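You operate a simulated robot arm through the tools that you are given. There is no shell and no other tool. Be economical: measure what you need, move in short steps, check, and stop when the job is done.

You are at the controls of a simulated two-armed robot. One attempt, no reset.

Task
Ready the tank and set the Lot 72 core in its basket.
Fine: push the air filter down, shutter to 50 % and air on before the lid opens; leave the lid open, the air on and the basket up.

The check looks at the end state, three seconds after you hand in, the way a careful person would. Anything else that was tipped, shoved, dropped, spilled or broken makes it a failure. Lids that push on must go on centred and level and be pressed home; caps that screw on are set level and turned clockwise until they are tight.

Robot
Two 7-joint arms with two-finger parallel grippers on one trunk, on a base that drives. Base frame: it is fixed to the floor where the robot stands at the start and does not move with it; the origin is under the middle of the robot, x ahead of it, y to its left, z up. Lengths are in mm, angles in rad, forces in N, time in s.
The left shoulder is at the start at [56, 182, 1167], the right one opposite. With the tool pointing down near the work surface each hand reaches from about 100 to 640 mm from the robot's upright axis, wherever it stands, measured 20 degrees to its own side. Places, roughly: air filter [800, 0, 1100]; air shutter [700, 0, 900]; air switch [300, 200, 700]; core [500, -1500, 750]; floor of the tank basket [500, 0, 800]; lift lever [500, -200, 900]; tank [500, 100, 800]; tank lid [500, 0, 800]. Payload 3.91 kg a hand.
The TCP of each hand is the grasp point between the finger pads, 30 mm short of the fingertips. In the tool frame z runs along the fingers and y along their closing line. The gripper opens to 110 mm. The fingers are 20 mm wide and 10 mm thick; the gripper's body (48 by 112 mm) begins 55 mm behind the TCP.
Orientation is that of the tool frame in the base frame, as [roll, pitch, yaw] about the fixed x, y, z axes, in that order (R = Rz(yaw) Ry(pitch) Rx(roll)). With the fingers straight down and closing along the base's y, the tool's x points along the base's -x, its y along +y and its z along -z.

Tools
- The arms move only by the tool jog_arm. It takes "left_series", "right_series" or both (then of equal length, played together; a hand with none holds still); each is one flat list of numbers, 7 for each row, row after row: the finger opening in mm, from 0 to 110, then the shift along the base's x, y, z in units of 150 mm (1.0 is 150 mm), then the turn, a rotation vector about the base's x, y, z in units of 180 degrees (1.0 is 180 degrees). In form: [jaw, dx, dy, dz, ax, ay, az, jaw, dx, dy, dz, ax, ay, az, ...]. A call has 1 to 20 rows; each row is the pose to reach, as a shift and turn from the pose commanded when the call began. A call with a number of a shift or a turn outside -1 to 1 is refused whole. Rows are played at 5 a second. More than 50 mm and 0.15 rad between two rows, or a gripper value outside its range, and nothing of the call is played. A pose out of reach is approached as far as the arm can. The call stops where the force on the tool passes 40 N (or 10 N more than at its start, if that is more) or the arm is blocked; 0.2 s more then pass. Each finger travels about 72 mm/s and halts on what it meets, pressing with about 25 N; the grip force reading is that of the motor and also rises with nothing between the fingers. The clock runs only during rows and for 0.2 s after the last one: add rows that repeat a pose to give the fingers time. It gives the time, the measured TCP pose, the force on the tool (base axes), the opening and the grip force at its end, in the units of the frame above (readings bear some noise), with the torque about the TCP (base axes, N m) and any sound that the robot's microphone picked up.
- Cameras (640 x 400 px; columns grow to the right, rows downward): "scene" is now at [188.7, 17.3, 1372.7]; the picture's right is [0.18, -0.98, 0.00], its down [-0.44, -0.08, -0.90] and it looks along [0.88, 0.17, -0.44] (base axes); focal length 214 px, centre (320, 200). "left" rides on the left gripper at [73, -17, -103] in its tool frame; the picture's right is [0.23, 0.97, 0.00], its down [-0.76, 0.18, -0.62] and it looks along [-0.61, 0.14, 0.78] (tool axes); focal length 222 px, centre (320, 200). "right" rides on the right gripper at [72, 17, -103] in its tool frame; the picture's right is [-0.23, 0.97, 0.00], its down [-0.76, -0.18, -0.62] and it looks along [-0.61, -0.14, 0.78] (tool axes); focal length 222 px, centre (320, 200). There is no depth. A picture from a camera that has moved, and an enlarged one, comes with that camera's place and axes in the base frame and with its lens.
- camera(camera): a new picture of that camera. No time passes.
- raise_lower(by): slides the trunk up (or, below 0, down) by that many mm; the arms and the scene camera ride with it, the base frame stays. It gives what a move gives, with no picture.
- roll_base(legs): drives the robot by 1 to 6 legs, each [ahead, left, turn to the left] in mm, mm and rad, along the robot's own axes; the way and the turn of a leg run together, so that a leg with both is an arc; at most 1500 mm and 3.142 rad a leg. The arms and the cameras ride along, it lands a little off, and it stops where it bumps. It gives what a move gives.
- pan_tilt(pan, tilt): turns the head with the scene camera to pan (to the left, within 1.396 rad either way) and tilt (down, from -0.506 to 1.204), counted from straight ahead of the robot. It gives what a move gives.
- close_up(camera, box): a new picture of the part [left, top, right, bottom] of that camera's present view, enlarged. No time passes.
- hand_in(): hands the job in; it is judged then, once.

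Go step by step. Nothing tells you exact positions but the pictures and the camera data: compare them with the known pose of the tool, close in by small moves and look again before you grip or let go. The budget is 120 turns and 92 pictures, counting those below and the enlarged ones. Unless the task says otherwise, let go and move clear before handing in, and close with one line.

The tools are called after ">>>" as a command line: name --argument value ..., lists and objects as JSON in quotes. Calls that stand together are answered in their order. jog_arm: Moves the arms, as the interface text tells. Its arguments: {"type":"object","properties":{"left_series":{"type":"array","items":{"type":"number"}},"right_series":{"type":"array","items":{"type":"number"}}},"required":[]} The other tools are called the same way: raise_lower (by) slides the trunk up or down; roll_base (legs) drives the base; pan_tilt (pan, tilt) turns the head that bears the scene camera; camera (camera) takes a picture; close_up (camera, box) takes an enlarged picture of a part of a camera's view; hand_in () hands the job in.

At the start:

```text
t: 0.0
left_ee_pos: [446.5, 221.8, 1367.4]
left_ee_rot: [-3.139, 0.001, -3.14]
left_contact_force: [-0.3, 0.5, 0.0]
left_ft_torque: [-0.01, 0.02, 0.0]
left_finger_gap: 110.1
left_finger_force: 0.0
right_ee_pos: [359.1, -66.6, 1344.6]
right_ee_rot: [-3.141, 0.0, -3.141]
right_contact_force: [-0.3, 0.4, -0.4]
right_ft_torque: [-0.02, 0.02, 0.01]
right_finger_gap: 110.5
right_finger_force: 0.2
trunk travel left (down, up): [-428.0, 87.0]
robot x, y, heading: [4.8, 0.2, 0.006]
head pan, tilt: [0.185, 0.459]
```

scene: 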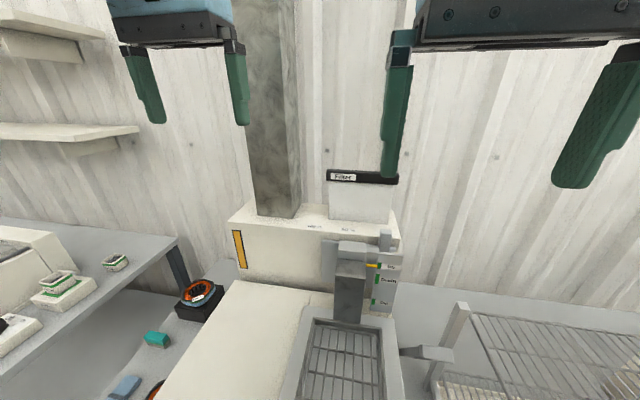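
right: 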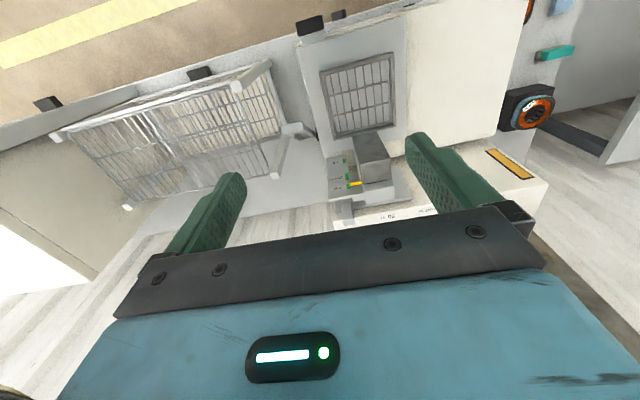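
left: 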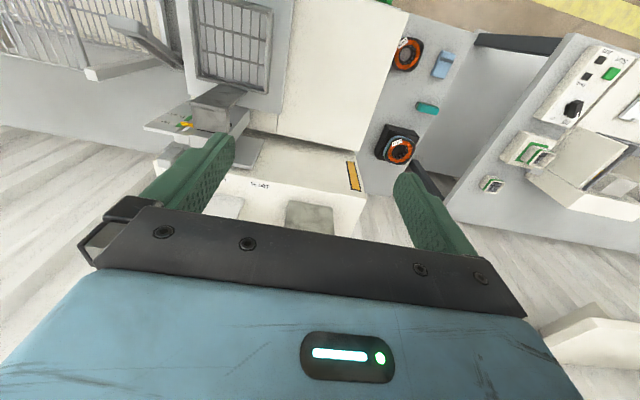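

I see a tank with a filter box, shutter slide, and a basket; details need enlarging. I'll look closer at the scene first.

>>> close_up --camera "scene" --box '[220, 150, 470, 400]'

>>> pan_tilt --pan 0.1 --tilt 0.95

>>> camera --camera "scene"

```text
1.60 times, centred on (345, 275) of scene
camera zoom: at [188.7, 17.3, 1372.7], right [0.18, -0.98, 0.0], down [-0.44, -0.08, -0.9], along [0.88, 0.17, -0.44], focal length 343 px, centre (280, 80)
```

zoom: 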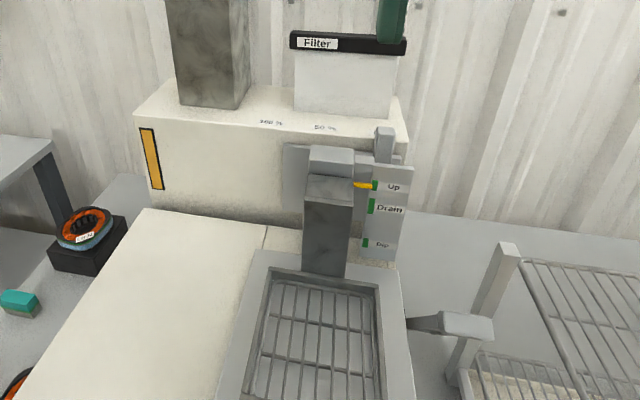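

```text
t: 0.9
left_ee_pos: [446.4, 221.4, 1367.8]
left_ee_rot: [-3.139, -0.001, -3.14]
left_contact_force: [-0.2, 0.1, -0.6]
left_ft_torque: [-0.01, -0.01, 0.01]
left_finger_gap: 110.0
left_finger_force: 0.0
right_ee_pos: [361.3, -67.3, 1344.2]
right_ee_rot: [3.141, -0.003, 3.138]
right_contact_force: [0.0, 0.0, -0.5]
right_ft_torque: [0.02, 0.02, -0.01]
right_finger_gap: 110.0
right_finger_force: 0.0
trunk travel left (down, up): [-428.0, 87.0]
robot x, y, heading: [-0.6, -1.0, -0.003]
head pan, tilt: [0.099, 0.949]
```

```text
87 pictures are left
camera scene: at [186.8, 8.4, 1360.4], right [0.09, -1.0, 0.0], down [-0.56, -0.05, -0.83], along [0.82, 0.07, -0.56], focal length 214 px, centre (320, 200)
```

scene: 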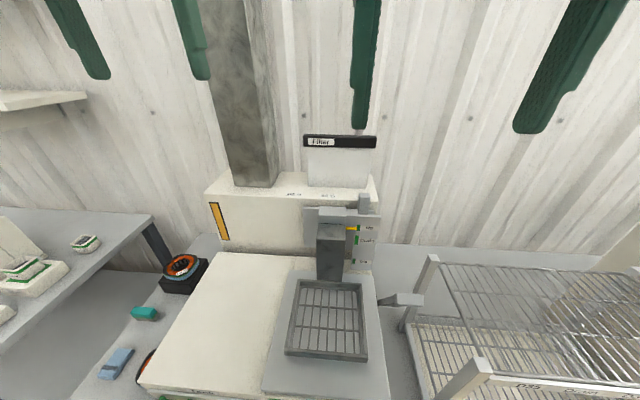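

The picture looks taken before the head settled; I'll take another and look at detail.

>>> pan_tilt --pan 0.1 --tilt 0.95

>>> camera --camera "scene"

```text
t: 1.5
left_ee_pos: [446.7, 221.7, 1367.5]
left_ee_rot: [-3.14, 0.001, -3.141]
left_contact_force: [1.1, -1.0, -0.2]
left_ft_torque: [-0.01, 0.01, -0.01]
left_finger_gap: 109.7
left_finger_force: 0.1
right_ee_pos: [360.1, -67.2, 1343.6]
right_ee_rot: [3.141, -0.004, 3.14]
right_contact_force: [-0.5, 0.6, -0.6]
right_ft_torque: [0.02, 0.0, 0.0]
right_finger_gap: 110.1
right_finger_force: 0.1
trunk travel left (down, up): [-428.0, 87.0]
robot x, y, heading: [1.9, -3.2, -0.0]
head pan, tilt: [0.099, 0.949]
```

```text
86 pictures are left
camera scene: at [186.8, 8.1, 1360.4], right [0.09, -1.0, 0.0], down [-0.56, -0.05, -0.83], along [0.83, 0.07, -0.56], focal length 214 px, centre (320, 200)
```

scene: 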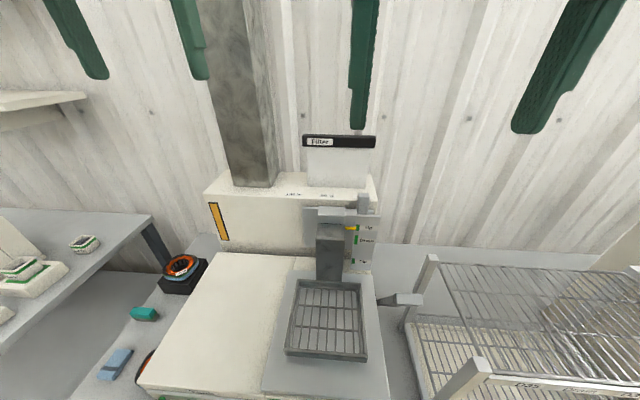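

Still the same tilt. I'll enlarge the tank area and the left shelf area.

>>> close_up --camera "scene" --box '[240, 180, 440, 305]'

>>> close_up --camera "scene" --box '[240, 275, 440, 400]'

>>> close_up --camera "scene" --box '[80, 240, 256, 400]'

```text
3.20 times, centred on (340, 242) of scene
camera zoom: at [186.8, 8.1, 1360.4], right [0.09, -1.0, 0.0], down [-0.56, -0.05, -0.83], along [0.83, 0.07, -0.56], focal length 686 px, centre (256, 64)
```

zoom: 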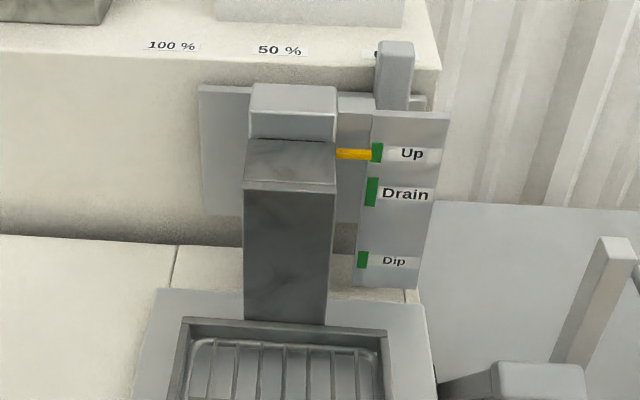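

```text
3.20 times, centred on (340, 338) of scene
camera zoom: at [186.8, 8.1, 1360.4], right [0.09, -1.0, 0.0], down [-0.56, -0.05, -0.83], along [0.83, 0.07, -0.56], focal length 686 px, centre (256, -240)
```

zoom: 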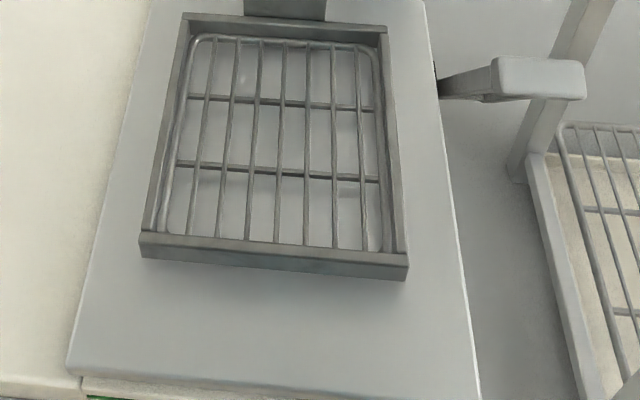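

```text
2.50 times, centred on (168, 320) of scene
camera zoom: at [186.8, 8.1, 1360.4], right [0.09, -1.0, 0.0], down [-0.56, -0.05, -0.83], along [0.83, 0.07, -0.56], focal length 536 px, centre (700, -100)
```

zoom: 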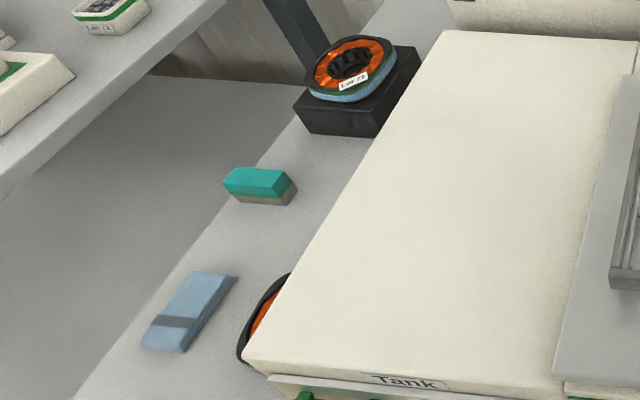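

The tank's front and the lid are not clear yet. I'll try tilting more and look toward the right, where the core should be.

>>> pan_tilt --pan 0.3 --tilt 1.2

>>> camera --camera "scene"

>>> pan_tilt --pan -1.2 --tilt 0.5

>>> camera --camera "scene"

```text
t: 2.3
left_ee_pos: [447.2, 221.8, 1367.4]
left_ee_rot: [-3.141, 0.002, 3.141]
left_contact_force: [-0.1, 0.6, -0.7]
left_ft_torque: [0.02, 0.01, -0.04]
left_finger_gap: 110.2
left_finger_force: 0.0
right_ee_pos: [360.9, -66.3, 1341.9]
right_ee_rot: [-3.138, -0.007, 3.14]
right_contact_force: [-0.4, -0.7, 0.4]
right_ft_torque: [-0.01, -0.02, -0.02]
right_finger_gap: 110.2
right_finger_force: 0.0
trunk travel left (down, up): [-428.0, 87.0]
robot x, y, heading: [-1.5, 2.1, 0.002]
head pan, tilt: [0.3, 1.201]
```

```text
82 pictures are left
camera scene: at [186.5, 8.4, 1360.1], right [0.09, -1.0, 0.0], down [-0.56, -0.05, -0.83], along [0.82, 0.08, -0.56], focal length 214 px, centre (320, 200)
```

scene: 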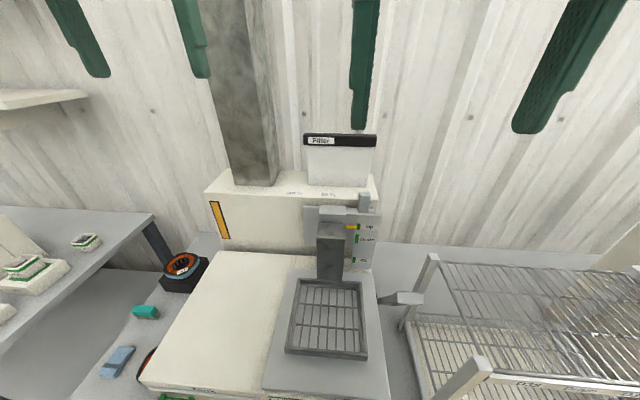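

```text
t: 3.9
left_ee_pos: [445.5, 222.5, 1367.8]
left_ee_rot: [-3.14, 0.0, -3.141]
left_contact_force: [-0.2, 0.0, -1.0]
left_ft_torque: [0.01, 0.0, -0.03]
left_finger_gap: 110.1
left_finger_force: 0.1
right_ee_pos: [359.4, -69.0, 1345.6]
right_ee_rot: [3.138, 0.0, -3.137]
right_contact_force: [11.6, -49.4, -3.9]
right_ft_torque: [5.7, 0.94, 4.14]
right_finger_gap: 110.0
right_finger_force: 0.2
trunk travel left (down, up): [-428.0, 87.0]
robot x, y, heading: [-0.1, -2.4, -0.001]
head pan, tilt: [-1.201, 0.499]
```

```text
81 pictures are left
camera scene: at [153.2, -73.8, 1374.9], right [-0.8, -0.59, 0.0], down [-0.25, 0.34, -0.91], along [0.54, -0.73, -0.42], focal length 214 px, centre (320, 200)
```

scene: 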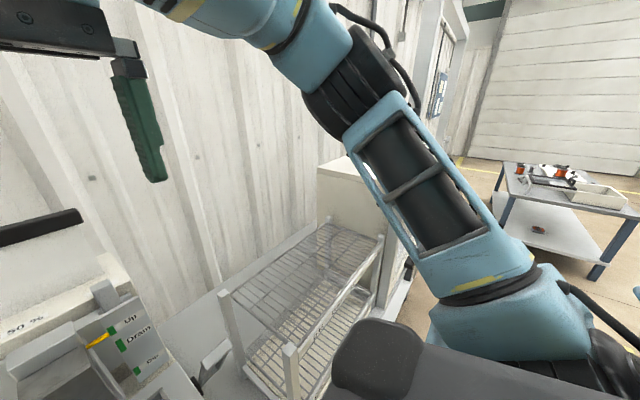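

The head bumped the right arm, so I'll bring it back and move the right arm forward and out of the way.

>>> pan_tilt --pan 0.0 --tilt 0.5

>>> jog_arm --right_series '[110, 0.2, -0.25, -0.1, 0, 0, 0, 110, 0.3, -0.5, -0.2, 0, 0, 0, 110, 0.35, -0.8, -0.3, 0, 0, 0, 110, 0.35, -1, -0.5, 0, 0, 0, 110, 0.35, -1, -0.8, 0, 0, 0, 110, 0.35, -1, -1, 0, 0, 0]'

>>> pan_tilt --pan 0.1 --tilt 1.1

>>> camera --camera "scene"

```text
t: 5.3
left_ee_pos: [446.6, 221.7, 1368.0]
left_ee_rot: [-3.139, 0.001, -3.139]
left_contact_force: [0.0, -0.1, -0.6]
left_ft_torque: [0.04, 0.01, -0.02]
left_finger_gap: 110.2
left_finger_force: 0.2
right_ee_pos: [358.8, -67.4, 1344.1]
right_ee_rot: [3.141, 0.0, 3.14]
right_contact_force: [-0.3, 0.1, 0.5]
right_ft_torque: [-0.03, 0.02, -0.01]
right_finger_gap: 109.8
right_finger_force: 0.0
trunk travel left (down, up): [-428.0, 87.0]
robot x, y, heading: [0.8, 0.3, -0.001]
head pan, tilt: [0.0, 0.499]
```

```text
refused: row 1 steps farther than a row can; nothing moved
```

```text
t: 6.3
left_ee_pos: [447.4, 221.4, 1367.1]
left_ee_rot: [-3.142, -0.001, -3.141]
left_contact_force: [1.4, -0.2, -0.4]
left_ft_torque: [-0.02, 0.01, 0.01]
left_finger_gap: 109.7
left_finger_force: 0.1
right_ee_pos: [361.9, -67.1, 1342.8]
right_ee_rot: [3.139, -0.009, 3.136]
right_contact_force: [-0.7, 0.0, -1.2]
right_ft_torque: [0.0, 0.01, -0.03]
right_finger_gap: 109.9
right_finger_force: 0.1
trunk travel left (down, up): [-428.0, 87.0]
robot x, y, heading: [0.1, -0.8, 0.001]
head pan, tilt: [0.099, 1.1]
```

```text
80 pictures are left
camera scene: at [184.7, 1.7, 1353.7], right [0.01, -1.0, 0.0], down [-0.62, -0.01, -0.78], along [0.78, 0.01, -0.62], focal length 214 px, centre (320, 200)
```

scene: 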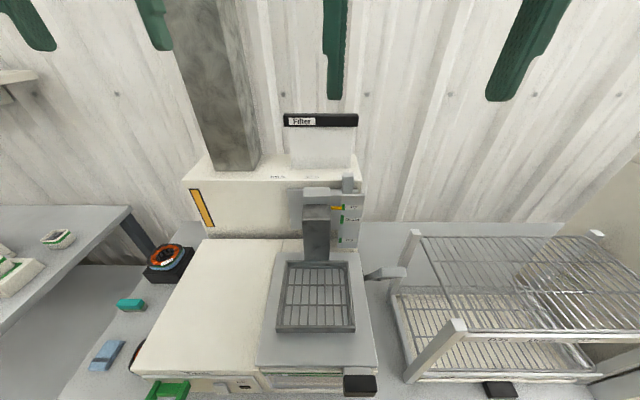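

The black pad at front right may be the lid handle and the green thing at front left something on the front panel. I'll clear the right arm with smaller steps.

>>> jog_arm --right_series '[110, 0.2, -0.15, -0.1, 0, 0, 0, 110, 0.35, -0.3, -0.2, 0, 0, 0, 110, 0.35, -0.55, -0.3, 0, 0, 0, 110, 0.35, -0.8, -0.4, 0, 0, 0, 110, 0.35, -1, -0.55, 0, 0, 0, 110, 0.35, -1, -0.8, 0, 0, 0, 110, 0.35, -1, -1, 0, 0, 0]'

>>> pan_tilt --pan 0.05 --tilt 1.15

>>> camera --camera "scene"

>>> camera --camera "left"

```text
t: 6.7
left_ee_pos: [449.4, 221.1, 1367.2]
left_ee_rot: [-3.14, 0.0, -3.139]
left_contact_force: [1.1, 0.6, -0.2]
left_ft_torque: [-0.02, 0.01, 0.02]
left_finger_gap: 110.0
left_finger_force: 0.1
right_ee_pos: [389.4, -80.6, 1325.9]
right_ee_rot: [-3.127, 0.005, 3.133]
right_contact_force: [24.8, 10.9, -31.9]
right_ft_torque: [-1.56, 0.48, -1.03]
right_finger_gap: 110.3
right_finger_force: 0.1
trunk travel left (down, up): [-428.0, 87.0]
robot x, y, heading: [-0.6, 5.1, -0.008]
head pan, tilt: [0.099, 1.1]
stopped in row 2 (right hand): the force on the tool passed its limit at 48 N (the readings are from after the stop); the commanded pose is now the measured one
```

```text
t: 7.3
left_ee_pos: [447.2, 221.9, 1369.0]
left_ee_rot: [-3.14, 0.001, -3.137]
left_contact_force: [-0.1, 0.1, -0.1]
left_ft_torque: [0.0, 0.02, -0.02]
left_finger_gap: 110.1
left_finger_force: 0.1
right_ee_pos: [387.3, -83.1, 1326.1]
right_ee_rot: [-3.129, 0.006, 3.136]
right_contact_force: [26.6, -3.0, -30.8]
right_ft_torque: [0.16, 0.69, 0.14]
right_finger_gap: 110.0
right_finger_force: 0.0
trunk travel left (down, up): [-428.0, 87.0]
robot x, y, heading: [4.5, -1.6, 0.001]
head pan, tilt: [0.051, 1.15]
```

```text
79 pictures are left
camera scene: at [176.6, 2.8, 1339.0], right [0.03, -1.0, 0.0], down [-0.75, -0.02, -0.66], along [0.66, 0.02, -0.75], focal length 214 px, centre (320, 200)
```

scene: 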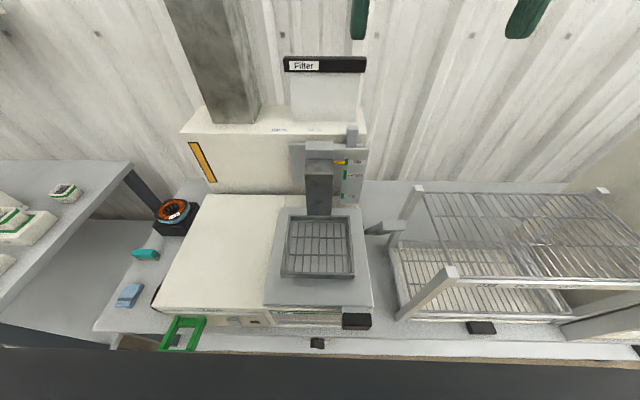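

```text
78 pictures are left
camera left: at [373.9, 205.6, 1471.0], right [-0.23, 0.97, 0.0], down [0.76, 0.18, 0.62], along [0.61, 0.14, -0.78], focal length 222 px, centre (320, 200)
```

left: 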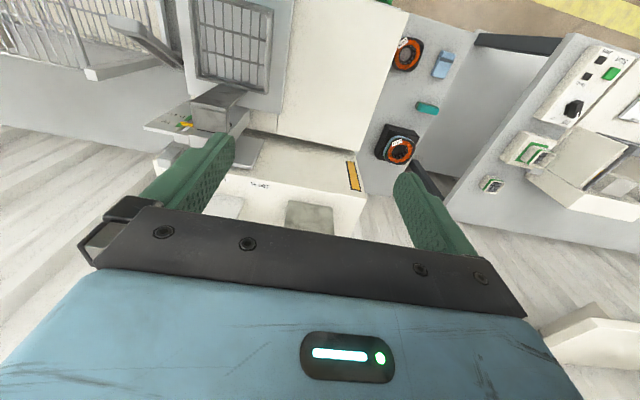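

The head and right arm still touch. I'll tilt the head up, free the arm, then look down again.

>>> pan_tilt --pan 0.1 --tilt 0.4

>>> jog_arm --right_series '[110, 0.2, -0.15, -0.1, 0, 0, 0, 110, 0.25, -0.35, -0.2, 0, 0, 0, 110, 0.25, -0.6, -0.3, 0, 0, 0, 110, 0.25, -0.8, -0.45, 0, 0, 0, 110, 0.25, -1, -0.6, 0, 0, 0, 110, 0.25, -1, -0.85, 0, 0, 0, 110, 0.25, -1, -1, 0, 0, 0]'

>>> pan_tilt --pan 0.05 --tilt 1.1

>>> camera --camera "scene"

```text
t: 8.4
left_ee_pos: [446.5, 221.9, 1368.9]
left_ee_rot: [-3.141, 0.002, -3.137]
left_contact_force: [0.1, -0.3, 0.4]
left_ft_torque: [0.01, -0.02, 0.02]
left_finger_gap: 110.2
left_finger_force: 0.1
right_ee_pos: [384.6, -81.6, 1328.7]
right_ee_rot: [-3.133, 0.009, 3.141]
right_contact_force: [-0.3, -0.7, 0.3]
right_ft_torque: [0.02, 0.01, -0.04]
right_finger_gap: 109.7
right_finger_force: 0.0
trunk travel left (down, up): [-428.0, 87.0]
robot x, y, heading: [-2.5, -3.3, 0.001]
head pan, tilt: [0.099, 0.4]
```

```text
t: 10.0
left_ee_pos: [447.5, 222.0, 1369.0]
left_ee_rot: [-3.139, 0.0, -3.137]
left_contact_force: [0.3, 0.4, 0.1]
left_ft_torque: [0.01, 0.01, 0.0]
left_finger_gap: 109.9
left_finger_force: 0.1
right_ee_pos: [425.7, -230.3, 1178.2]
right_ee_rot: [-3.133, 0.008, -3.141]
right_contact_force: [0.1, -0.2, 0.0]
right_ft_torque: [0.01, 0.01, -0.01]
right_finger_gap: 109.8
right_finger_force: 0.0
trunk travel left (down, up): [-428.0, 87.0]
robot x, y, heading: [1.9, -1.2, 0.0]
head pan, tilt: [0.099, 0.4]
```

```text
t: 11.1
left_ee_pos: [446.1, 221.1, 1368.8]
left_ee_rot: [-3.14, -0.001, -3.138]
left_contact_force: [-0.1, -0.6, 0.4]
left_ft_torque: [0.01, -0.01, 0.0]
left_finger_gap: 109.9
left_finger_force: 0.1
right_ee_pos: [427.0, -228.6, 1179.1]
right_ee_rot: [-3.132, 0.009, 3.141]
right_contact_force: [-0.3, 0.0, -0.1]
right_ft_torque: [0.01, 0.0, 0.02]
right_finger_gap: 109.9
right_finger_force: 0.1
trunk travel left (down, up): [-428.0, 87.0]
robot x, y, heading: [2.7, -0.5, 0.001]
head pan, tilt: [0.051, 1.1]
```

```text
77 pictures are left
camera scene: at [161.6, 3.6, 1321.4], right [0.05, -1.0, 0.0], down [-0.89, -0.04, -0.45], along [0.45, 0.02, -0.89], focal length 214 px, centre (320, 200)
```

scene: 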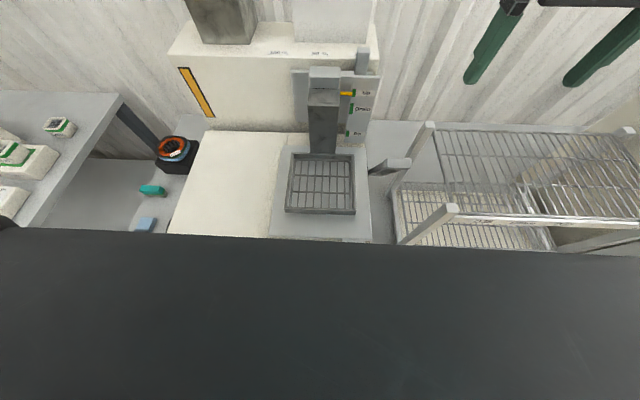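

Now the head moves freely but its own body blocks at this tilt; 0.85 is best. I'll enlarge the front there and scan right.

>>> pan_tilt --pan 0.1 --tilt 0.85

>>> close_up --camera "scene" --box '[140, 180, 400, 360]'

>>> close_up --camera "scene" --box '[140, 290, 300, 360]'

>>> pan_tilt --pan -1.3 --tilt 0.4

>>> camera --camera "scene"

```text
t: 11.9
left_ee_pos: [446.1, 221.4, 1367.9]
left_ee_rot: [-3.14, -0.001, -3.138]
left_contact_force: [0.4, 0.2, 0.2]
left_ft_torque: [-0.01, 0.02, 0.01]
left_finger_gap: 110.0
left_finger_force: 0.1
right_ee_pos: [424.5, -228.9, 1180.2]
right_ee_rot: [-3.134, 0.009, 3.14]
right_contact_force: [0.4, 1.1, 0.0]
right_ft_torque: [-0.02, 0.0, 0.0]
right_finger_gap: 110.1
right_finger_force: 0.1
trunk travel left (down, up): [-428.0, 87.0]
robot x, y, heading: [0.3, -2.7, 0.003]
head pan, tilt: [0.099, 0.85]
```

```text
2.22 times, centred on (270, 270) of scene
camera zoom: at [176.3, 8.2, 1339.0], right [0.1, -1.0, 0.0], down [-0.75, -0.07, -0.66], along [0.66, 0.07, -0.75], focal length 477 px, centre (431, 44)
```

zoom: 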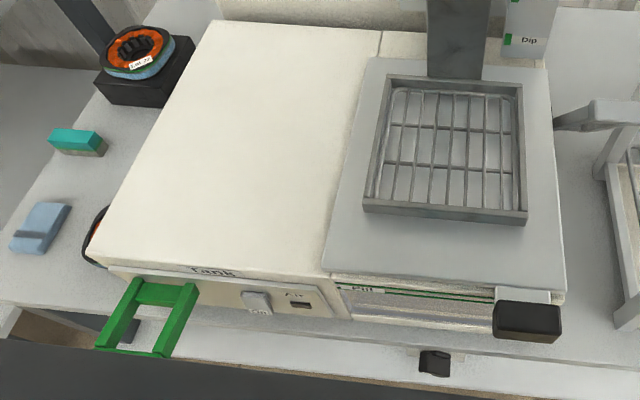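

```text
4.00 times, centred on (220, 325) of scene
camera zoom: at [176.3, 8.2, 1339.0], right [0.1, -1.0, 0.0], down [-0.75, -0.07, -0.66], along [0.66, 0.07, -0.75], focal length 858 px, centre (720, -300)
```

zoom: 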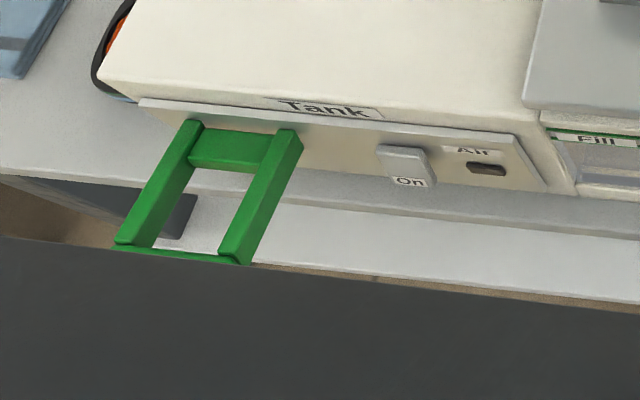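

```text
t: 13.4
left_ee_pos: [445.8, 222.0, 1368.0]
left_ee_rot: [-3.14, 0.0, -3.138]
left_contact_force: [-0.2, -0.6, 1.1]
left_ft_torque: [-0.02, 0.01, 0.02]
left_finger_gap: 110.1
left_finger_force: 0.0
right_ee_pos: [424.7, -228.9, 1178.5]
right_ee_rot: [-3.134, 0.008, 3.139]
right_contact_force: [-0.3, -0.5, 0.5]
right_ft_torque: [0.01, 0.01, 0.01]
right_finger_gap: 110.2
right_finger_force: 0.1
trunk travel left (down, up): [-428.0, 87.0]
robot x, y, heading: [3.0, 2.6, 0.007]
head pan, tilt: [-1.3, 0.4]
```

```text
74 pictures are left
camera scene: at [123.3, -88.8, 1378.2], right [-0.96, -0.27, 0.0], down [-0.1, 0.38, -0.92], along [0.25, -0.89, -0.39], focal length 214 px, centre (320, 200)
```

scene: 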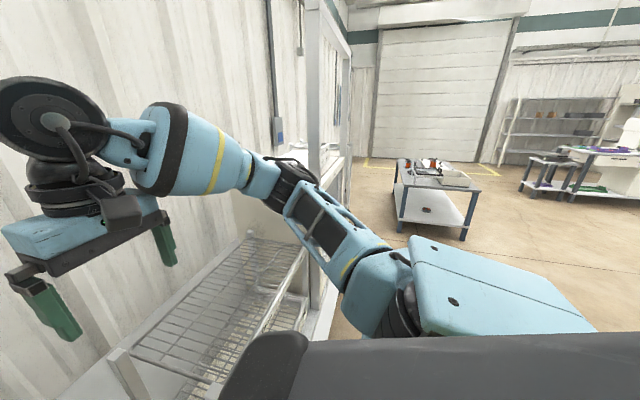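

The front shows an "Air / On" rocker with a lamp, and a lid with a black handle at its front right. I'll enlarge the far right table, where the core should be.

>>> close_up --camera "scene" --box '[380, 140, 500, 215]'

>>> close_up --camera "right" --box '[0, 0, 640, 400]'

```text
5.33 times, centred on (440, 178) of scene
camera zoom: at [123.3, -88.8, 1378.2], right [-0.96, -0.27, 0.0], down [-0.1, 0.38, -0.92], along [0.25, -0.89, -0.39], focal length 1144 px, centre (-320, 320)
```

zoom: 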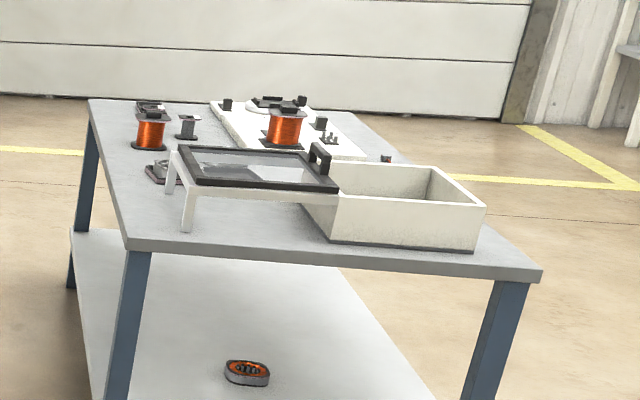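

```text
1.00 times, centred on (320, 200) of right (not enlarged: the box is as wide or as high as the picture)
camera zoom: at [352.1, -211.5, 1282.7], right [0.23, 0.97, -0.01], down [0.76, -0.17, 0.63], along [0.61, -0.15, -0.78], focal length 222 px, centre (320, 200)
```

zoom: 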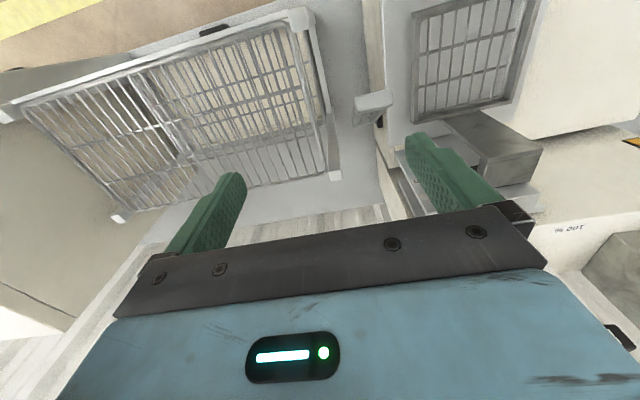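

I have rough positions: filter handle about [775, 7, 1160], housing top about z 1036, lid front with black handle near right, air rocker on the front. I'll tilt the left hand 45° forward with closed fingers and approach above the filter; head goes back to the tank.

>>> jog_arm --left_series '[60, 0.17, -0.15, -0.05, 0, -0.0417, 0, 20, 0.33, -0.3, -0.1, 0, -0.0833, 0, 0, 0.5, -0.45, -0.15, 0, -0.125, 0, 0, 0.67, -0.6, -0.2, 0, -0.1667, 0, 0, 0.83, -0.75, -0.25, 0, -0.2083, 0, 0, 1, -0.9, -0.3, 0, -0.25, 0]'

>>> pan_tilt --pan 0.0 --tilt 0.5

>>> camera --camera "left"

>>> camera --camera "scene"

```text
t: 14.8
left_ee_pos: [595.4, 86.3, 1321.9]
left_ee_rot: [-3.136, 0.789, -3.138]
left_contact_force: [0.8, 0.0, 0.3]
left_ft_torque: [-0.01, 0.02, -0.03]
left_finger_gap: 0.0
left_finger_force: 25.0
right_ee_pos: [426.2, -229.8, 1179.2]
right_ee_rot: [-3.132, 0.007, 3.139]
right_contact_force: [0.6, -0.8, -0.7]
right_ft_torque: [0.0, 0.02, -0.01]
right_finger_gap: 110.2
right_finger_force: 0.1
trunk travel left (down, up): [-428.0, 87.0]
robot x, y, heading: [-1.7, -0.8, 0.001]
head pan, tilt: [-1.3, 0.4]
```

```text
t: 16.3
left_ee_pos: [594.6, 87.1, 1323.0]
left_ee_rot: [-3.136, 0.786, -3.139]
left_contact_force: [0.2, 0.3, 0.7]
left_ft_torque: [0.02, -0.02, -0.03]
left_finger_gap: 0.1
left_finger_force: 25.4
right_ee_pos: [425.0, -228.7, 1179.1]
right_ee_rot: [-3.133, 0.011, 3.14]
right_contact_force: [0.6, 0.6, 0.0]
right_ft_torque: [0.0, 0.0, -0.04]
right_finger_gap: 110.0
right_finger_force: 0.2
trunk travel left (down, up): [-428.0, 87.0]
robot x, y, heading: [-2.0, -1.4, -0.003]
head pan, tilt: [0.0, 0.499]
```

```text
71 pictures are left
camera left: at [469.8, 70.5, 1344.5], right [-0.16, 0.97, -0.16], down [0.1, 0.18, 0.98], along [0.98, 0.14, -0.12], focal length 222 px, centre (320, 200)
```

left: 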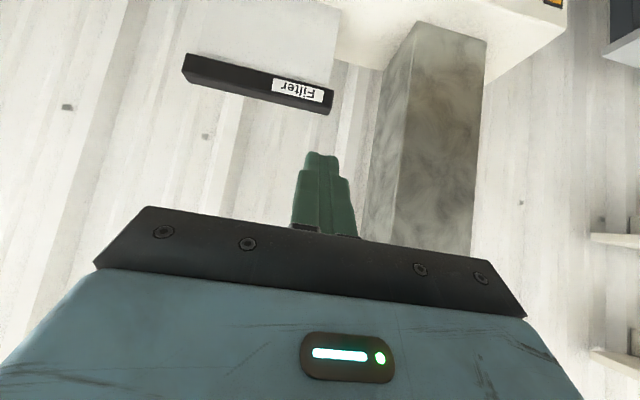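

```text
70 pictures are left
camera scene: at [189.5, 0.3, 1369.1], right [0.0, -1.0, 0.0], down [-0.48, 0.0, -0.88], along [0.88, 0.0, -0.48], focal length 214 px, centre (320, 200)
```

scene: 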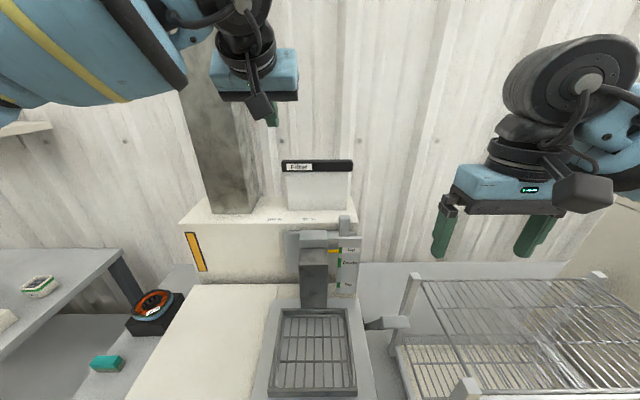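

Two views put the handle's front face at about [782, 6, 1162]. I'll bring the fingertips over it.

>>> jog_arm --left_series '[0, 0.2, -0.14, -0.05, 0, 0, 0, 0, 0.4, -0.28, -0.1, 0, 0, 0, 0, 0.6, -0.42, -0.2, 0, 0, 0, 0, 0.8, -0.54, -0.3, 0, 0, 0, 0, 1.0, -0.54, -0.4, 0, 0, 0, 0, 1.0, -0.54, -0.5, 0, 0, 0]'

>>> jog_arm --left_series '[0, 0.19, 0, -0.05, 0, 0, 0, 0, 0.19, 0, -0.2, 0, 0, 0]'

>>> close_up --camera "scene" --box '[220, 60, 420, 260]'

>>> camera --camera "left"

```text
t: 17.9
left_ee_pos: [767.3, 87.3, 1254.5]
left_ee_rot: [-3.073, 0.782, -2.984]
left_contact_force: [0.6, -0.3, -0.4]
left_ft_torque: [0.02, 0.0, 0.0]
left_finger_gap: 0.0
left_finger_force: 25.1
left hand out of reach, approached as far as the arm can: row 5
right_ee_pos: [424.9, -230.4, 1179.7]
right_ee_rot: [-3.133, 0.009, 3.141]
right_contact_force: [-0.4, -0.5, -0.3]
right_ft_torque: [0.0, -0.01, 0.0]
right_finger_gap: 110.0
right_finger_force: 0.0
trunk travel left (down, up): [-428.0, 87.0]
robot x, y, heading: [-0.9, 1.1, -0.0]
head pan, tilt: [0.0, 0.499]
stopped in row 6 (left hand): the arm was blocked; the commanded pose is now the measured one
```

```text
t: 18.5
left_ee_pos: [779.1, 89.9, 1227.5]
left_ee_rot: [-3.073, 0.785, -2.985]
left_contact_force: [1.0, -0.5, -0.2]
left_ft_torque: [0.01, 0.0, 0.02]
left_finger_gap: 0.0
left_finger_force: 25.0
left hand out of reach, approached as far as the arm can: row 1, 2
right_ee_pos: [426.0, -227.5, 1179.7]
right_ee_rot: [-3.129, 0.007, 3.14]
right_contact_force: [0.4, -0.5, -0.9]
right_ft_torque: [-0.01, -0.01, 0.02]
right_finger_gap: 109.6
right_finger_force: 0.0
trunk travel left (down, up): [-428.0, 87.0]
robot x, y, heading: [-0.8, -1.9, 0.0]
head pan, tilt: [0.0, 0.499]
```

```text
2.00 times, centred on (320, 160) of scene
camera zoom: at [190.2, 1.0, 1369.0], right [0.0, -1.0, 0.0], down [-0.48, 0.0, -0.88], along [0.88, 0.0, -0.48], focal length 429 px, centre (320, 280)
```

zoom: 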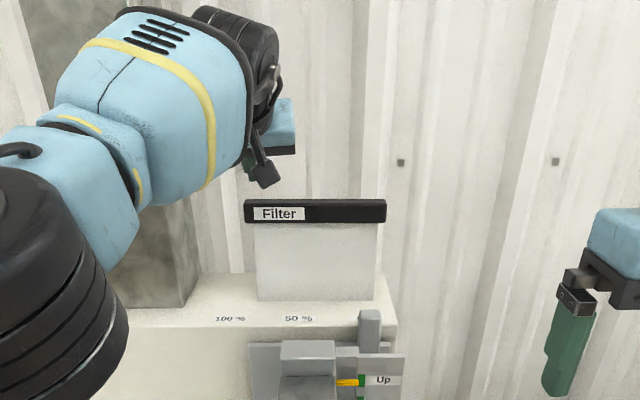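

```text
68 pictures are left
camera left: at [656.6, 61.8, 1249.1], right [-0.26, 0.94, -0.21], down [0.07, 0.23, 0.97], along [0.96, 0.24, -0.13], focal length 222 px, centre (320, 200)
```

left: 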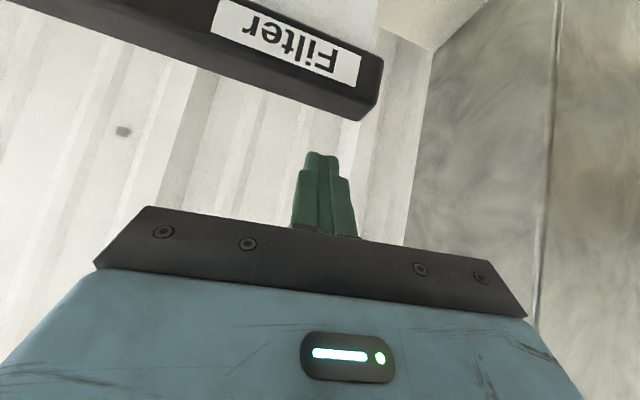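

Reach is marginal with the wrist above the shoulder. Raising the trunk gains reach; then I bring the hand over the handle.

>>> raise_lower --by 80

>>> jog_arm --left_series '[0, 0, -0.2, -0.05, 0, 0, 0, 0, 0, -0.4, -0.1, 0, 0, 0, 0, 0, -0.55, -0.2, 0, 0, 0, 0, 0, -0.55, -0.4, 0, 0, 0]'

>>> camera --camera "left"

```text
t: 19.6
left_ee_pos: [694.2, 92.3, 1495.3]
left_ee_rot: [-2.998, 1.036, -2.926]
left_contact_force: [0.9, 0.2, -0.4]
left_ft_torque: [-0.01, -0.03, 0.01]
left_finger_gap: 0.1
left_finger_force: 25.3
right_ee_pos: [427.3, -228.6, 1258.1]
right_ee_rot: [-3.131, 0.005, 3.141]
right_contact_force: [0.4, 0.3, 0.4]
right_ft_torque: [-0.01, 0.02, 0.01]
right_finger_gap: 110.2
right_finger_force: 0.1
trunk travel left (down, up): [-508.0, 7.0]
robot x, y, heading: [-1.1, -0.4, -0.002]
head pan, tilt: [0.0, 0.499]
```

```text
t: 20.9
left_ee_pos: [711.2, 92.2, 1453.8]
left_ee_rot: [-2.885, 1.019, -2.727]
left_contact_force: [0.7, 0.5, -1.0]
left_ft_torque: [-0.01, 0.02, -0.01]
left_finger_gap: 0.2
left_finger_force: 25.8
left hand out of reach, approached as far as the arm can: row 1, 2, 3
right_ee_pos: [425.0, -228.7, 1259.5]
right_ee_rot: [-3.133, 0.007, 3.14]
right_contact_force: [-0.1, -0.7, 0.0]
right_ft_torque: [0.0, -0.03, 0.02]
right_finger_gap: 110.0
right_finger_force: 0.1
trunk travel left (down, up): [-508.0, 7.0]
robot x, y, heading: [1.2, 3.0, -0.0]
head pan, tilt: [0.0, 0.499]
stopped in row 4 (left hand): the arm was blocked; the commanded pose is now the measured one
```

```text
67 pictures are left
camera left: at [591.6, 50.5, 1445.0], right [-0.29, 0.9, -0.32], down [-0.2, 0.27, 0.94], along [0.93, 0.34, 0.1], focal length 222 px, centre (320, 200)
```

left: 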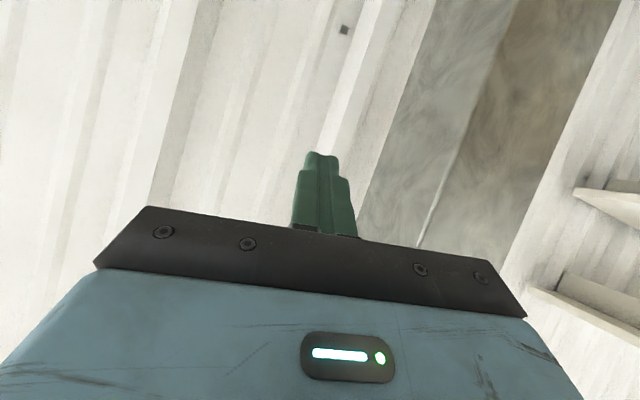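

The arm got stretched near a singularity. I'll retract it back and down first.

>>> jog_arm --left_series '[0, -0.25, 0, 0, 0, 0, 0, 0, -0.5, 0, 0, 0, 0, 0, 0, -0.75, 0, 0, 0, 0, 0, 0, -1, 0, 0, 0, 0, 0, 0, -1, -0.15, -0.2, 0, 0, 0, 0, -1, -0.3, -0.4, 0, 0, 0]'

```text
t: 22.4
left_ee_pos: [683.2, 108.4, 1500.8]
left_ee_rot: [-2.766, 0.978, -2.53]
left_contact_force: [0.5, -0.6, 0.0]
left_ft_torque: [0.02, 0.03, -0.01]
left_finger_gap: 0.1
left_finger_force: 24.7
left hand out of reach, approached as far as the arm can: row 1, 2, 3, 4, 5, 6
right_ee_pos: [425.7, -228.9, 1259.0]
right_ee_rot: [-3.131, 0.008, 3.14]
right_contact_force: [0.1, -0.7, 0.1]
right_ft_torque: [-0.02, 0.0, 0.0]
right_finger_gap: 110.1
right_finger_force: 0.1
trunk travel left (down, up): [-508.0, 7.0]
robot x, y, heading: [2.0, 5.0, -0.002]
head pan, tilt: [0.0, 0.499]
stopped in row 6 (left hand): the arm was blocked; the commanded pose is now the measured one
```

The arm isn't following; I'll look at its posture.

>>> pan_tilt --pan 0.4 --tilt 0.0

>>> camera --camera "scene"

```text
t: 23.4
left_ee_pos: [681.7, 108.3, 1501.0]
left_ee_rot: [-2.768, 0.98, -2.53]
left_contact_force: [-0.1, -0.2, -0.5]
left_ft_torque: [0.02, 0.0, -0.01]
left_finger_gap: 0.0
left_finger_force: 25.6
right_ee_pos: [425.9, -227.6, 1260.5]
right_ee_rot: [-3.13, 0.009, 3.139]
right_contact_force: [0.1, 0.8, 0.1]
right_ft_torque: [0.03, -0.03, 0.01]
right_finger_gap: 110.0
right_finger_force: 0.0
trunk travel left (down, up): [-508.0, 7.0]
robot x, y, heading: [1.8, 0.2, -0.001]
head pan, tilt: [0.4, 0.0]
```

```text
66 pictures are left
camera scene: at [100.3, 35.8, 1509.9], right [0.39, -0.92, 0.0], down [0.0, 0.0, -1.0], along [0.92, 0.39, 0.0], focal length 214 px, centre (320, 200)
```

scene: 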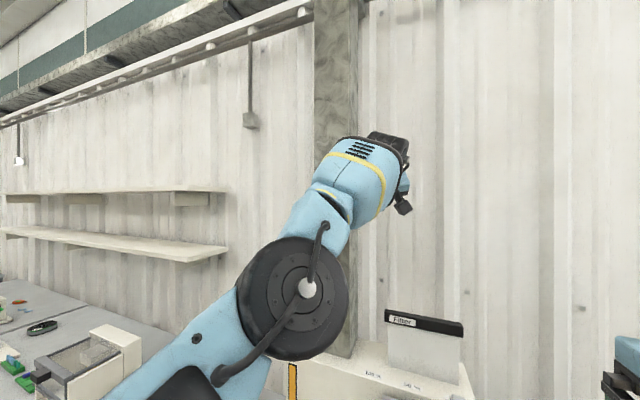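

The elbow looks straight. I'll pull back along the line toward the shoulder in small steps.

>>> jog_arm --left_series '[0, -0.1, 0.012, -0.04, 0, 0, 0, 0, -0.2, 0.025, -0.08, 0, 0, 0, 0, -0.35, 0.04, -0.14, 0, 0, 0, 0, -0.5, 0.05, -0.2, 0, 0, 0, 0, -0.7, 0.06, -0.28, 0, 0, 0]'

```text
t: 24.6
left_ee_pos: [575.2, 116.3, 1457.9]
left_ee_rot: [-2.767, 0.983, -2.533]
left_contact_force: [-0.6, 0.1, -0.3]
left_ft_torque: [0.02, 0.01, -0.02]
left_finger_gap: 0.0
left_finger_force: 24.8
right_ee_pos: [425.4, -228.9, 1259.4]
right_ee_rot: [-3.134, 0.008, 3.141]
right_contact_force: [0.1, -0.1, 0.3]
right_ft_torque: [-0.01, 0.02, 0.0]
right_finger_gap: 109.9
right_finger_force: 0.1
trunk travel left (down, up): [-508.0, 7.0]
robot x, y, heading: [1.3, 0.3, -0.001]
head pan, tilt: [0.4, 0.0]
```

That worked. Turning the robot about 0.4 rad to the right brings the left shoulder some 65 mm closer, so I'll restore the tool tilt and turn.

>>> jog_arm --left_series '[0, -0.15, 0, 0, 0.0134, 0.0205, -0.025, 0, -0.3, 0, 0, 0.0268, 0.041, -0.05, 0, -0.45, 0, 0, 0.0402, 0.0616, -0.075, 0, -0.6, 0, 0, 0.0536, 0.0821, -0.0999]'

>>> roll_base --legs '[[0, 0, -0.4]]'

>>> pan_tilt --pan 0.4 --tilt 0.5

>>> camera --camera "scene"

```text
t: 25.6
left_ee_pos: [485.2, 114.9, 1458.7]
left_ee_rot: [3.139, 0.784, 3.14]
left_contact_force: [-0.3, 0.3, -0.4]
left_ft_torque: [-0.02, -0.06, 0.0]
left_finger_gap: 0.0
left_finger_force: 24.4
right_ee_pos: [425.9, -229.1, 1258.7]
right_ee_rot: [-3.131, 0.008, 3.139]
right_contact_force: [-0.1, 0.4, 0.3]
right_ft_torque: [-0.03, -0.02, 0.0]
right_finger_gap: 110.0
right_finger_force: 0.1
trunk travel left (down, up): [-508.0, 7.0]
robot x, y, heading: [-3.3, 1.5, 0.002]
head pan, tilt: [0.4, 0.0]
```

```text
t: 27.2
left_ee_pos: [492.7, -81.9, 1459.2]
left_ee_rot: [3.141, 0.783, 2.747]
left_contact_force: [-0.2, -0.2, 0.1]
left_ft_torque: [0.01, -0.01, -0.01]
left_finger_gap: 0.1
left_finger_force: 25.0
right_ee_pos: [304.6, -375.6, 1260.7]
right_ee_rot: [-3.133, 0.009, 2.746]
right_contact_force: [-0.3, -1.3, -0.6]
right_ft_torque: [-0.03, 0.0, -0.02]
right_finger_gap: 110.3
right_finger_force: 0.0
trunk travel left (down, up): [-508.0, 7.0]
robot x, y, heading: [-0.7, -5.6, -0.398]
head pan, tilt: [0.4, 0.0]
```

```text
t: 28.1
left_ee_pos: [492.3, -81.0, 1459.4]
left_ee_rot: [3.142, 0.784, 2.747]
left_contact_force: [0.2, -0.1, 0.6]
left_ft_torque: [0.0, -0.03, 0.01]
left_finger_gap: 0.2
left_finger_force: 25.0
right_ee_pos: [304.1, -374.7, 1260.9]
right_ee_rot: [-3.134, 0.009, 2.746]
right_contact_force: [-0.4, 0.3, 0.9]
right_ft_torque: [0.04, 0.01, 0.02]
right_finger_gap: 110.0
right_finger_force: 0.0
trunk travel left (down, up): [-508.0, 7.0]
robot x, y, heading: [-0.9, 0.5, -0.396]
head pan, tilt: [0.4, 0.499]
```

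```text
65 pictures are left
camera scene: at [106.9, -5.9, 1463.9], right [0.0, -1.0, 0.0], down [-0.48, 0.0, -0.88], along [0.88, 0.0, -0.48], focal length 214 px, centre (320, 200)
```

scene: 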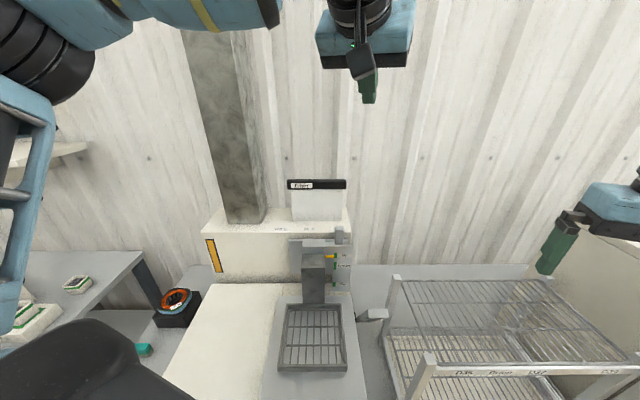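

The shoulder is now closer. I'll bring the left hand to just above the filter handle in two calls.

>>> jog_arm --left_series '[0, 0.18, 0.12, -0.16, 0, 0, 0.016, 0, 0.36, 0.24, -0.32, 0, 0, 0.032, 0, 0.54, 0.36, -0.48, 0, 0, 0.048, 0, 0.72, 0.48, -0.64, 0, 0, 0.064, 0, 0.9, 0.6, -0.8, 0, 0, 0.064]'

>>> jog_arm --left_series '[0, 0.2, 0, -0.12, 0, 0, 0, 0, 0.4, 0, -0.24, 0, 0, 0, 0, 0.6, 0, -0.36, 0, 0, 0, 0, 0.8, 0, -0.48, 0, 0, 0, 0, 0.98, 0, -0.6, 0, 0, 0]'

>>> camera --camera "left"

>>> close_up --camera "scene" --box '[220, 60, 420, 260]'

```text
t: 29.3
left_ee_pos: [628.9, 7.2, 1335.7]
left_ee_rot: [-3.14, 0.782, 2.949]
left_contact_force: [0.0, 0.2, -0.7]
left_ft_torque: [0.0, 0.0, -0.02]
left_finger_gap: 0.3
left_finger_force: 25.1
right_ee_pos: [304.7, -374.8, 1259.6]
right_ee_rot: [-3.131, 0.007, 2.744]
right_contact_force: [0.7, 0.5, -0.3]
right_ft_torque: [-0.01, 0.02, -0.02]
right_finger_gap: 109.8
right_finger_force: 0.0
trunk travel left (down, up): [-508.0, 7.0]
robot x, y, heading: [2.2, -2.3, -0.393]
head pan, tilt: [0.4, 0.499]
```

```text
t: 30.5
left_ee_pos: [775.3, 8.3, 1247.2]
left_ee_rot: [3.141, 0.784, 2.947]
left_contact_force: [0.1, -0.4, -0.2]
left_ft_torque: [-0.04, -0.01, 0.01]
left_finger_gap: 0.1
left_finger_force: 24.7
right_ee_pos: [304.7, -375.7, 1260.1]
right_ee_rot: [-3.134, 0.006, 2.743]
right_contact_force: [-0.4, 0.0, 0.6]
right_ft_torque: [0.0, 0.03, -0.02]
right_finger_gap: 110.4
right_finger_force: 0.0
trunk travel left (down, up): [-508.0, 7.0]
robot x, y, heading: [-0.9, 0.0, -0.4]
head pan, tilt: [0.4, 0.499]
```

```text
64 pictures are left
camera left: at [649.7, 15.8, 1268.3], right [0.03, 0.99, -0.16], down [0.13, 0.15, 0.98], along [0.99, -0.05, -0.13], focal length 222 px, centre (320, 200)
```

left: 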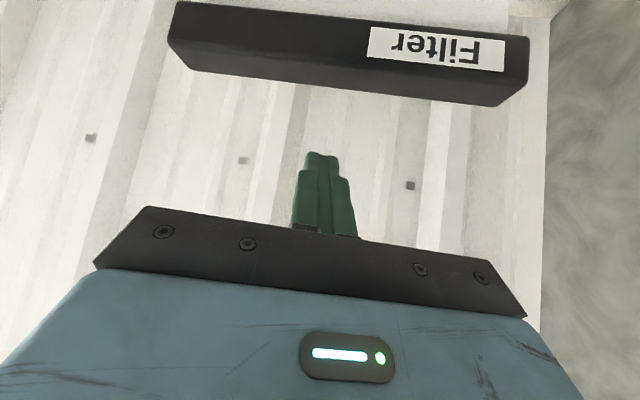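

```text
2.00 times, centred on (320, 160) of scene
camera zoom: at [107.8, -6.5, 1463.7], right [0.0, -1.0, 0.0], down [-0.48, 0.0, -0.88], along [0.88, 0.0, -0.48], focal length 429 px, centre (320, 280)
```

zoom: 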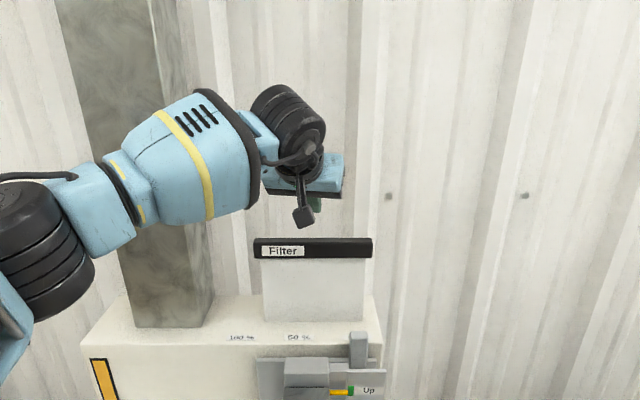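

Refining with both views: handle front edge x≈758, back ≈778, top z≈1178, centre y≈5. I'll move back 21 mm and press down gradually.

>>> jog_arm --left_series '[0, -0.14, 0, 0, 0, 0, 0, 0, -0.14, 0, -0.12, 0, 0, 0, 0, -0.14, 0, -0.2, 0, 0, 0, 0, -0.14, 0, -0.26, 0, 0, 0, 0, -0.14, 0, -0.32, 0, 0, 0]'

>>> camera --camera "left"

```text
t: 31.7
left_ee_pos: [753.7, 7.1, 1200.4]
left_ee_rot: [3.141, 0.783, 2.948]
left_contact_force: [0.2, -0.5, -0.2]
left_ft_torque: [-0.01, 0.03, 0.01]
left_finger_gap: 0.2
left_finger_force: 24.9
right_ee_pos: [304.5, -375.1, 1260.6]
right_ee_rot: [-3.133, 0.01, 2.744]
right_contact_force: [1.2, 0.3, 0.6]
right_ft_torque: [-0.02, 0.01, 0.0]
right_finger_gap: 110.2
right_finger_force: 0.1
trunk travel left (down, up): [-508.0, 7.0]
robot x, y, heading: [2.1, 1.0, -0.394]
head pan, tilt: [0.4, 0.499]
```

```text
62 pictures are left
camera left: at [628.4, 15.5, 1222.0], right [0.03, 0.99, -0.16], down [0.13, 0.16, 0.98], along [0.99, -0.05, -0.13], focal length 222 px, centre (320, 200)
```

left: 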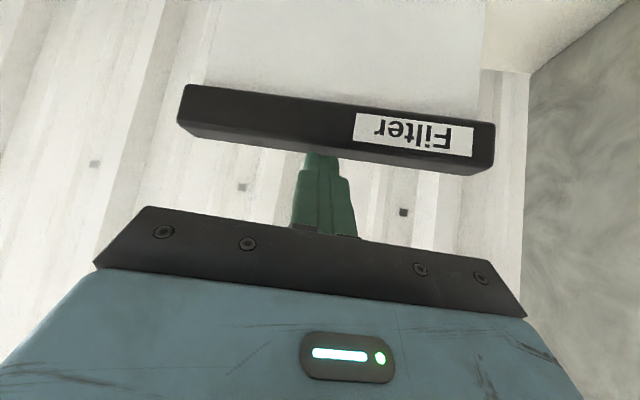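

The tip seems just above the handle's middle. Now press down in small steps.

>>> jog_arm --left_series '[0, 0.02, 0, -0.05, 0, 0, 0, 0, 0.02, 0, -0.1, 0, 0, 0, 0, 0.02, 0, -0.15, 0, 0, 0, 0, 0.02, 0, -0.2, 0, 0, 0, 0, 0.02, 0, -0.25, 0, 0, 0]'

>>> camera --camera "left"

```text
t: 32.9
left_ee_pos: [757.4, 9.5, 1163.3]
left_ee_rot: [-3.141, 0.782, 2.947]
left_contact_force: [-0.3, 0.0, 1.5]
left_ft_torque: [0.01, 0.01, -0.04]
left_finger_gap: 0.0
left_finger_force: 24.9
right_ee_pos: [303.6, -374.9, 1260.2]
right_ee_rot: [-3.133, 0.009, 2.742]
right_contact_force: [-0.2, -0.4, 0.3]
right_ft_torque: [0.0, 0.01, 0.02]
right_finger_gap: 110.0
right_finger_force: 0.0
trunk travel left (down, up): [-508.0, 7.0]
robot x, y, heading: [4.1, 2.5, -0.396]
head pan, tilt: [0.4, 0.499]
```

```text
61 pictures are left
camera left: at [631.2, 15.7, 1184.4], right [0.03, 0.99, -0.16], down [0.13, 0.16, 0.98], along [0.99, -0.05, -0.13], focal length 222 px, centre (320, 200)
```

left: 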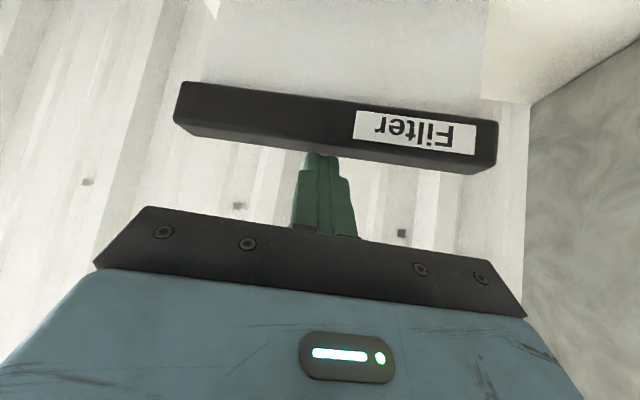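

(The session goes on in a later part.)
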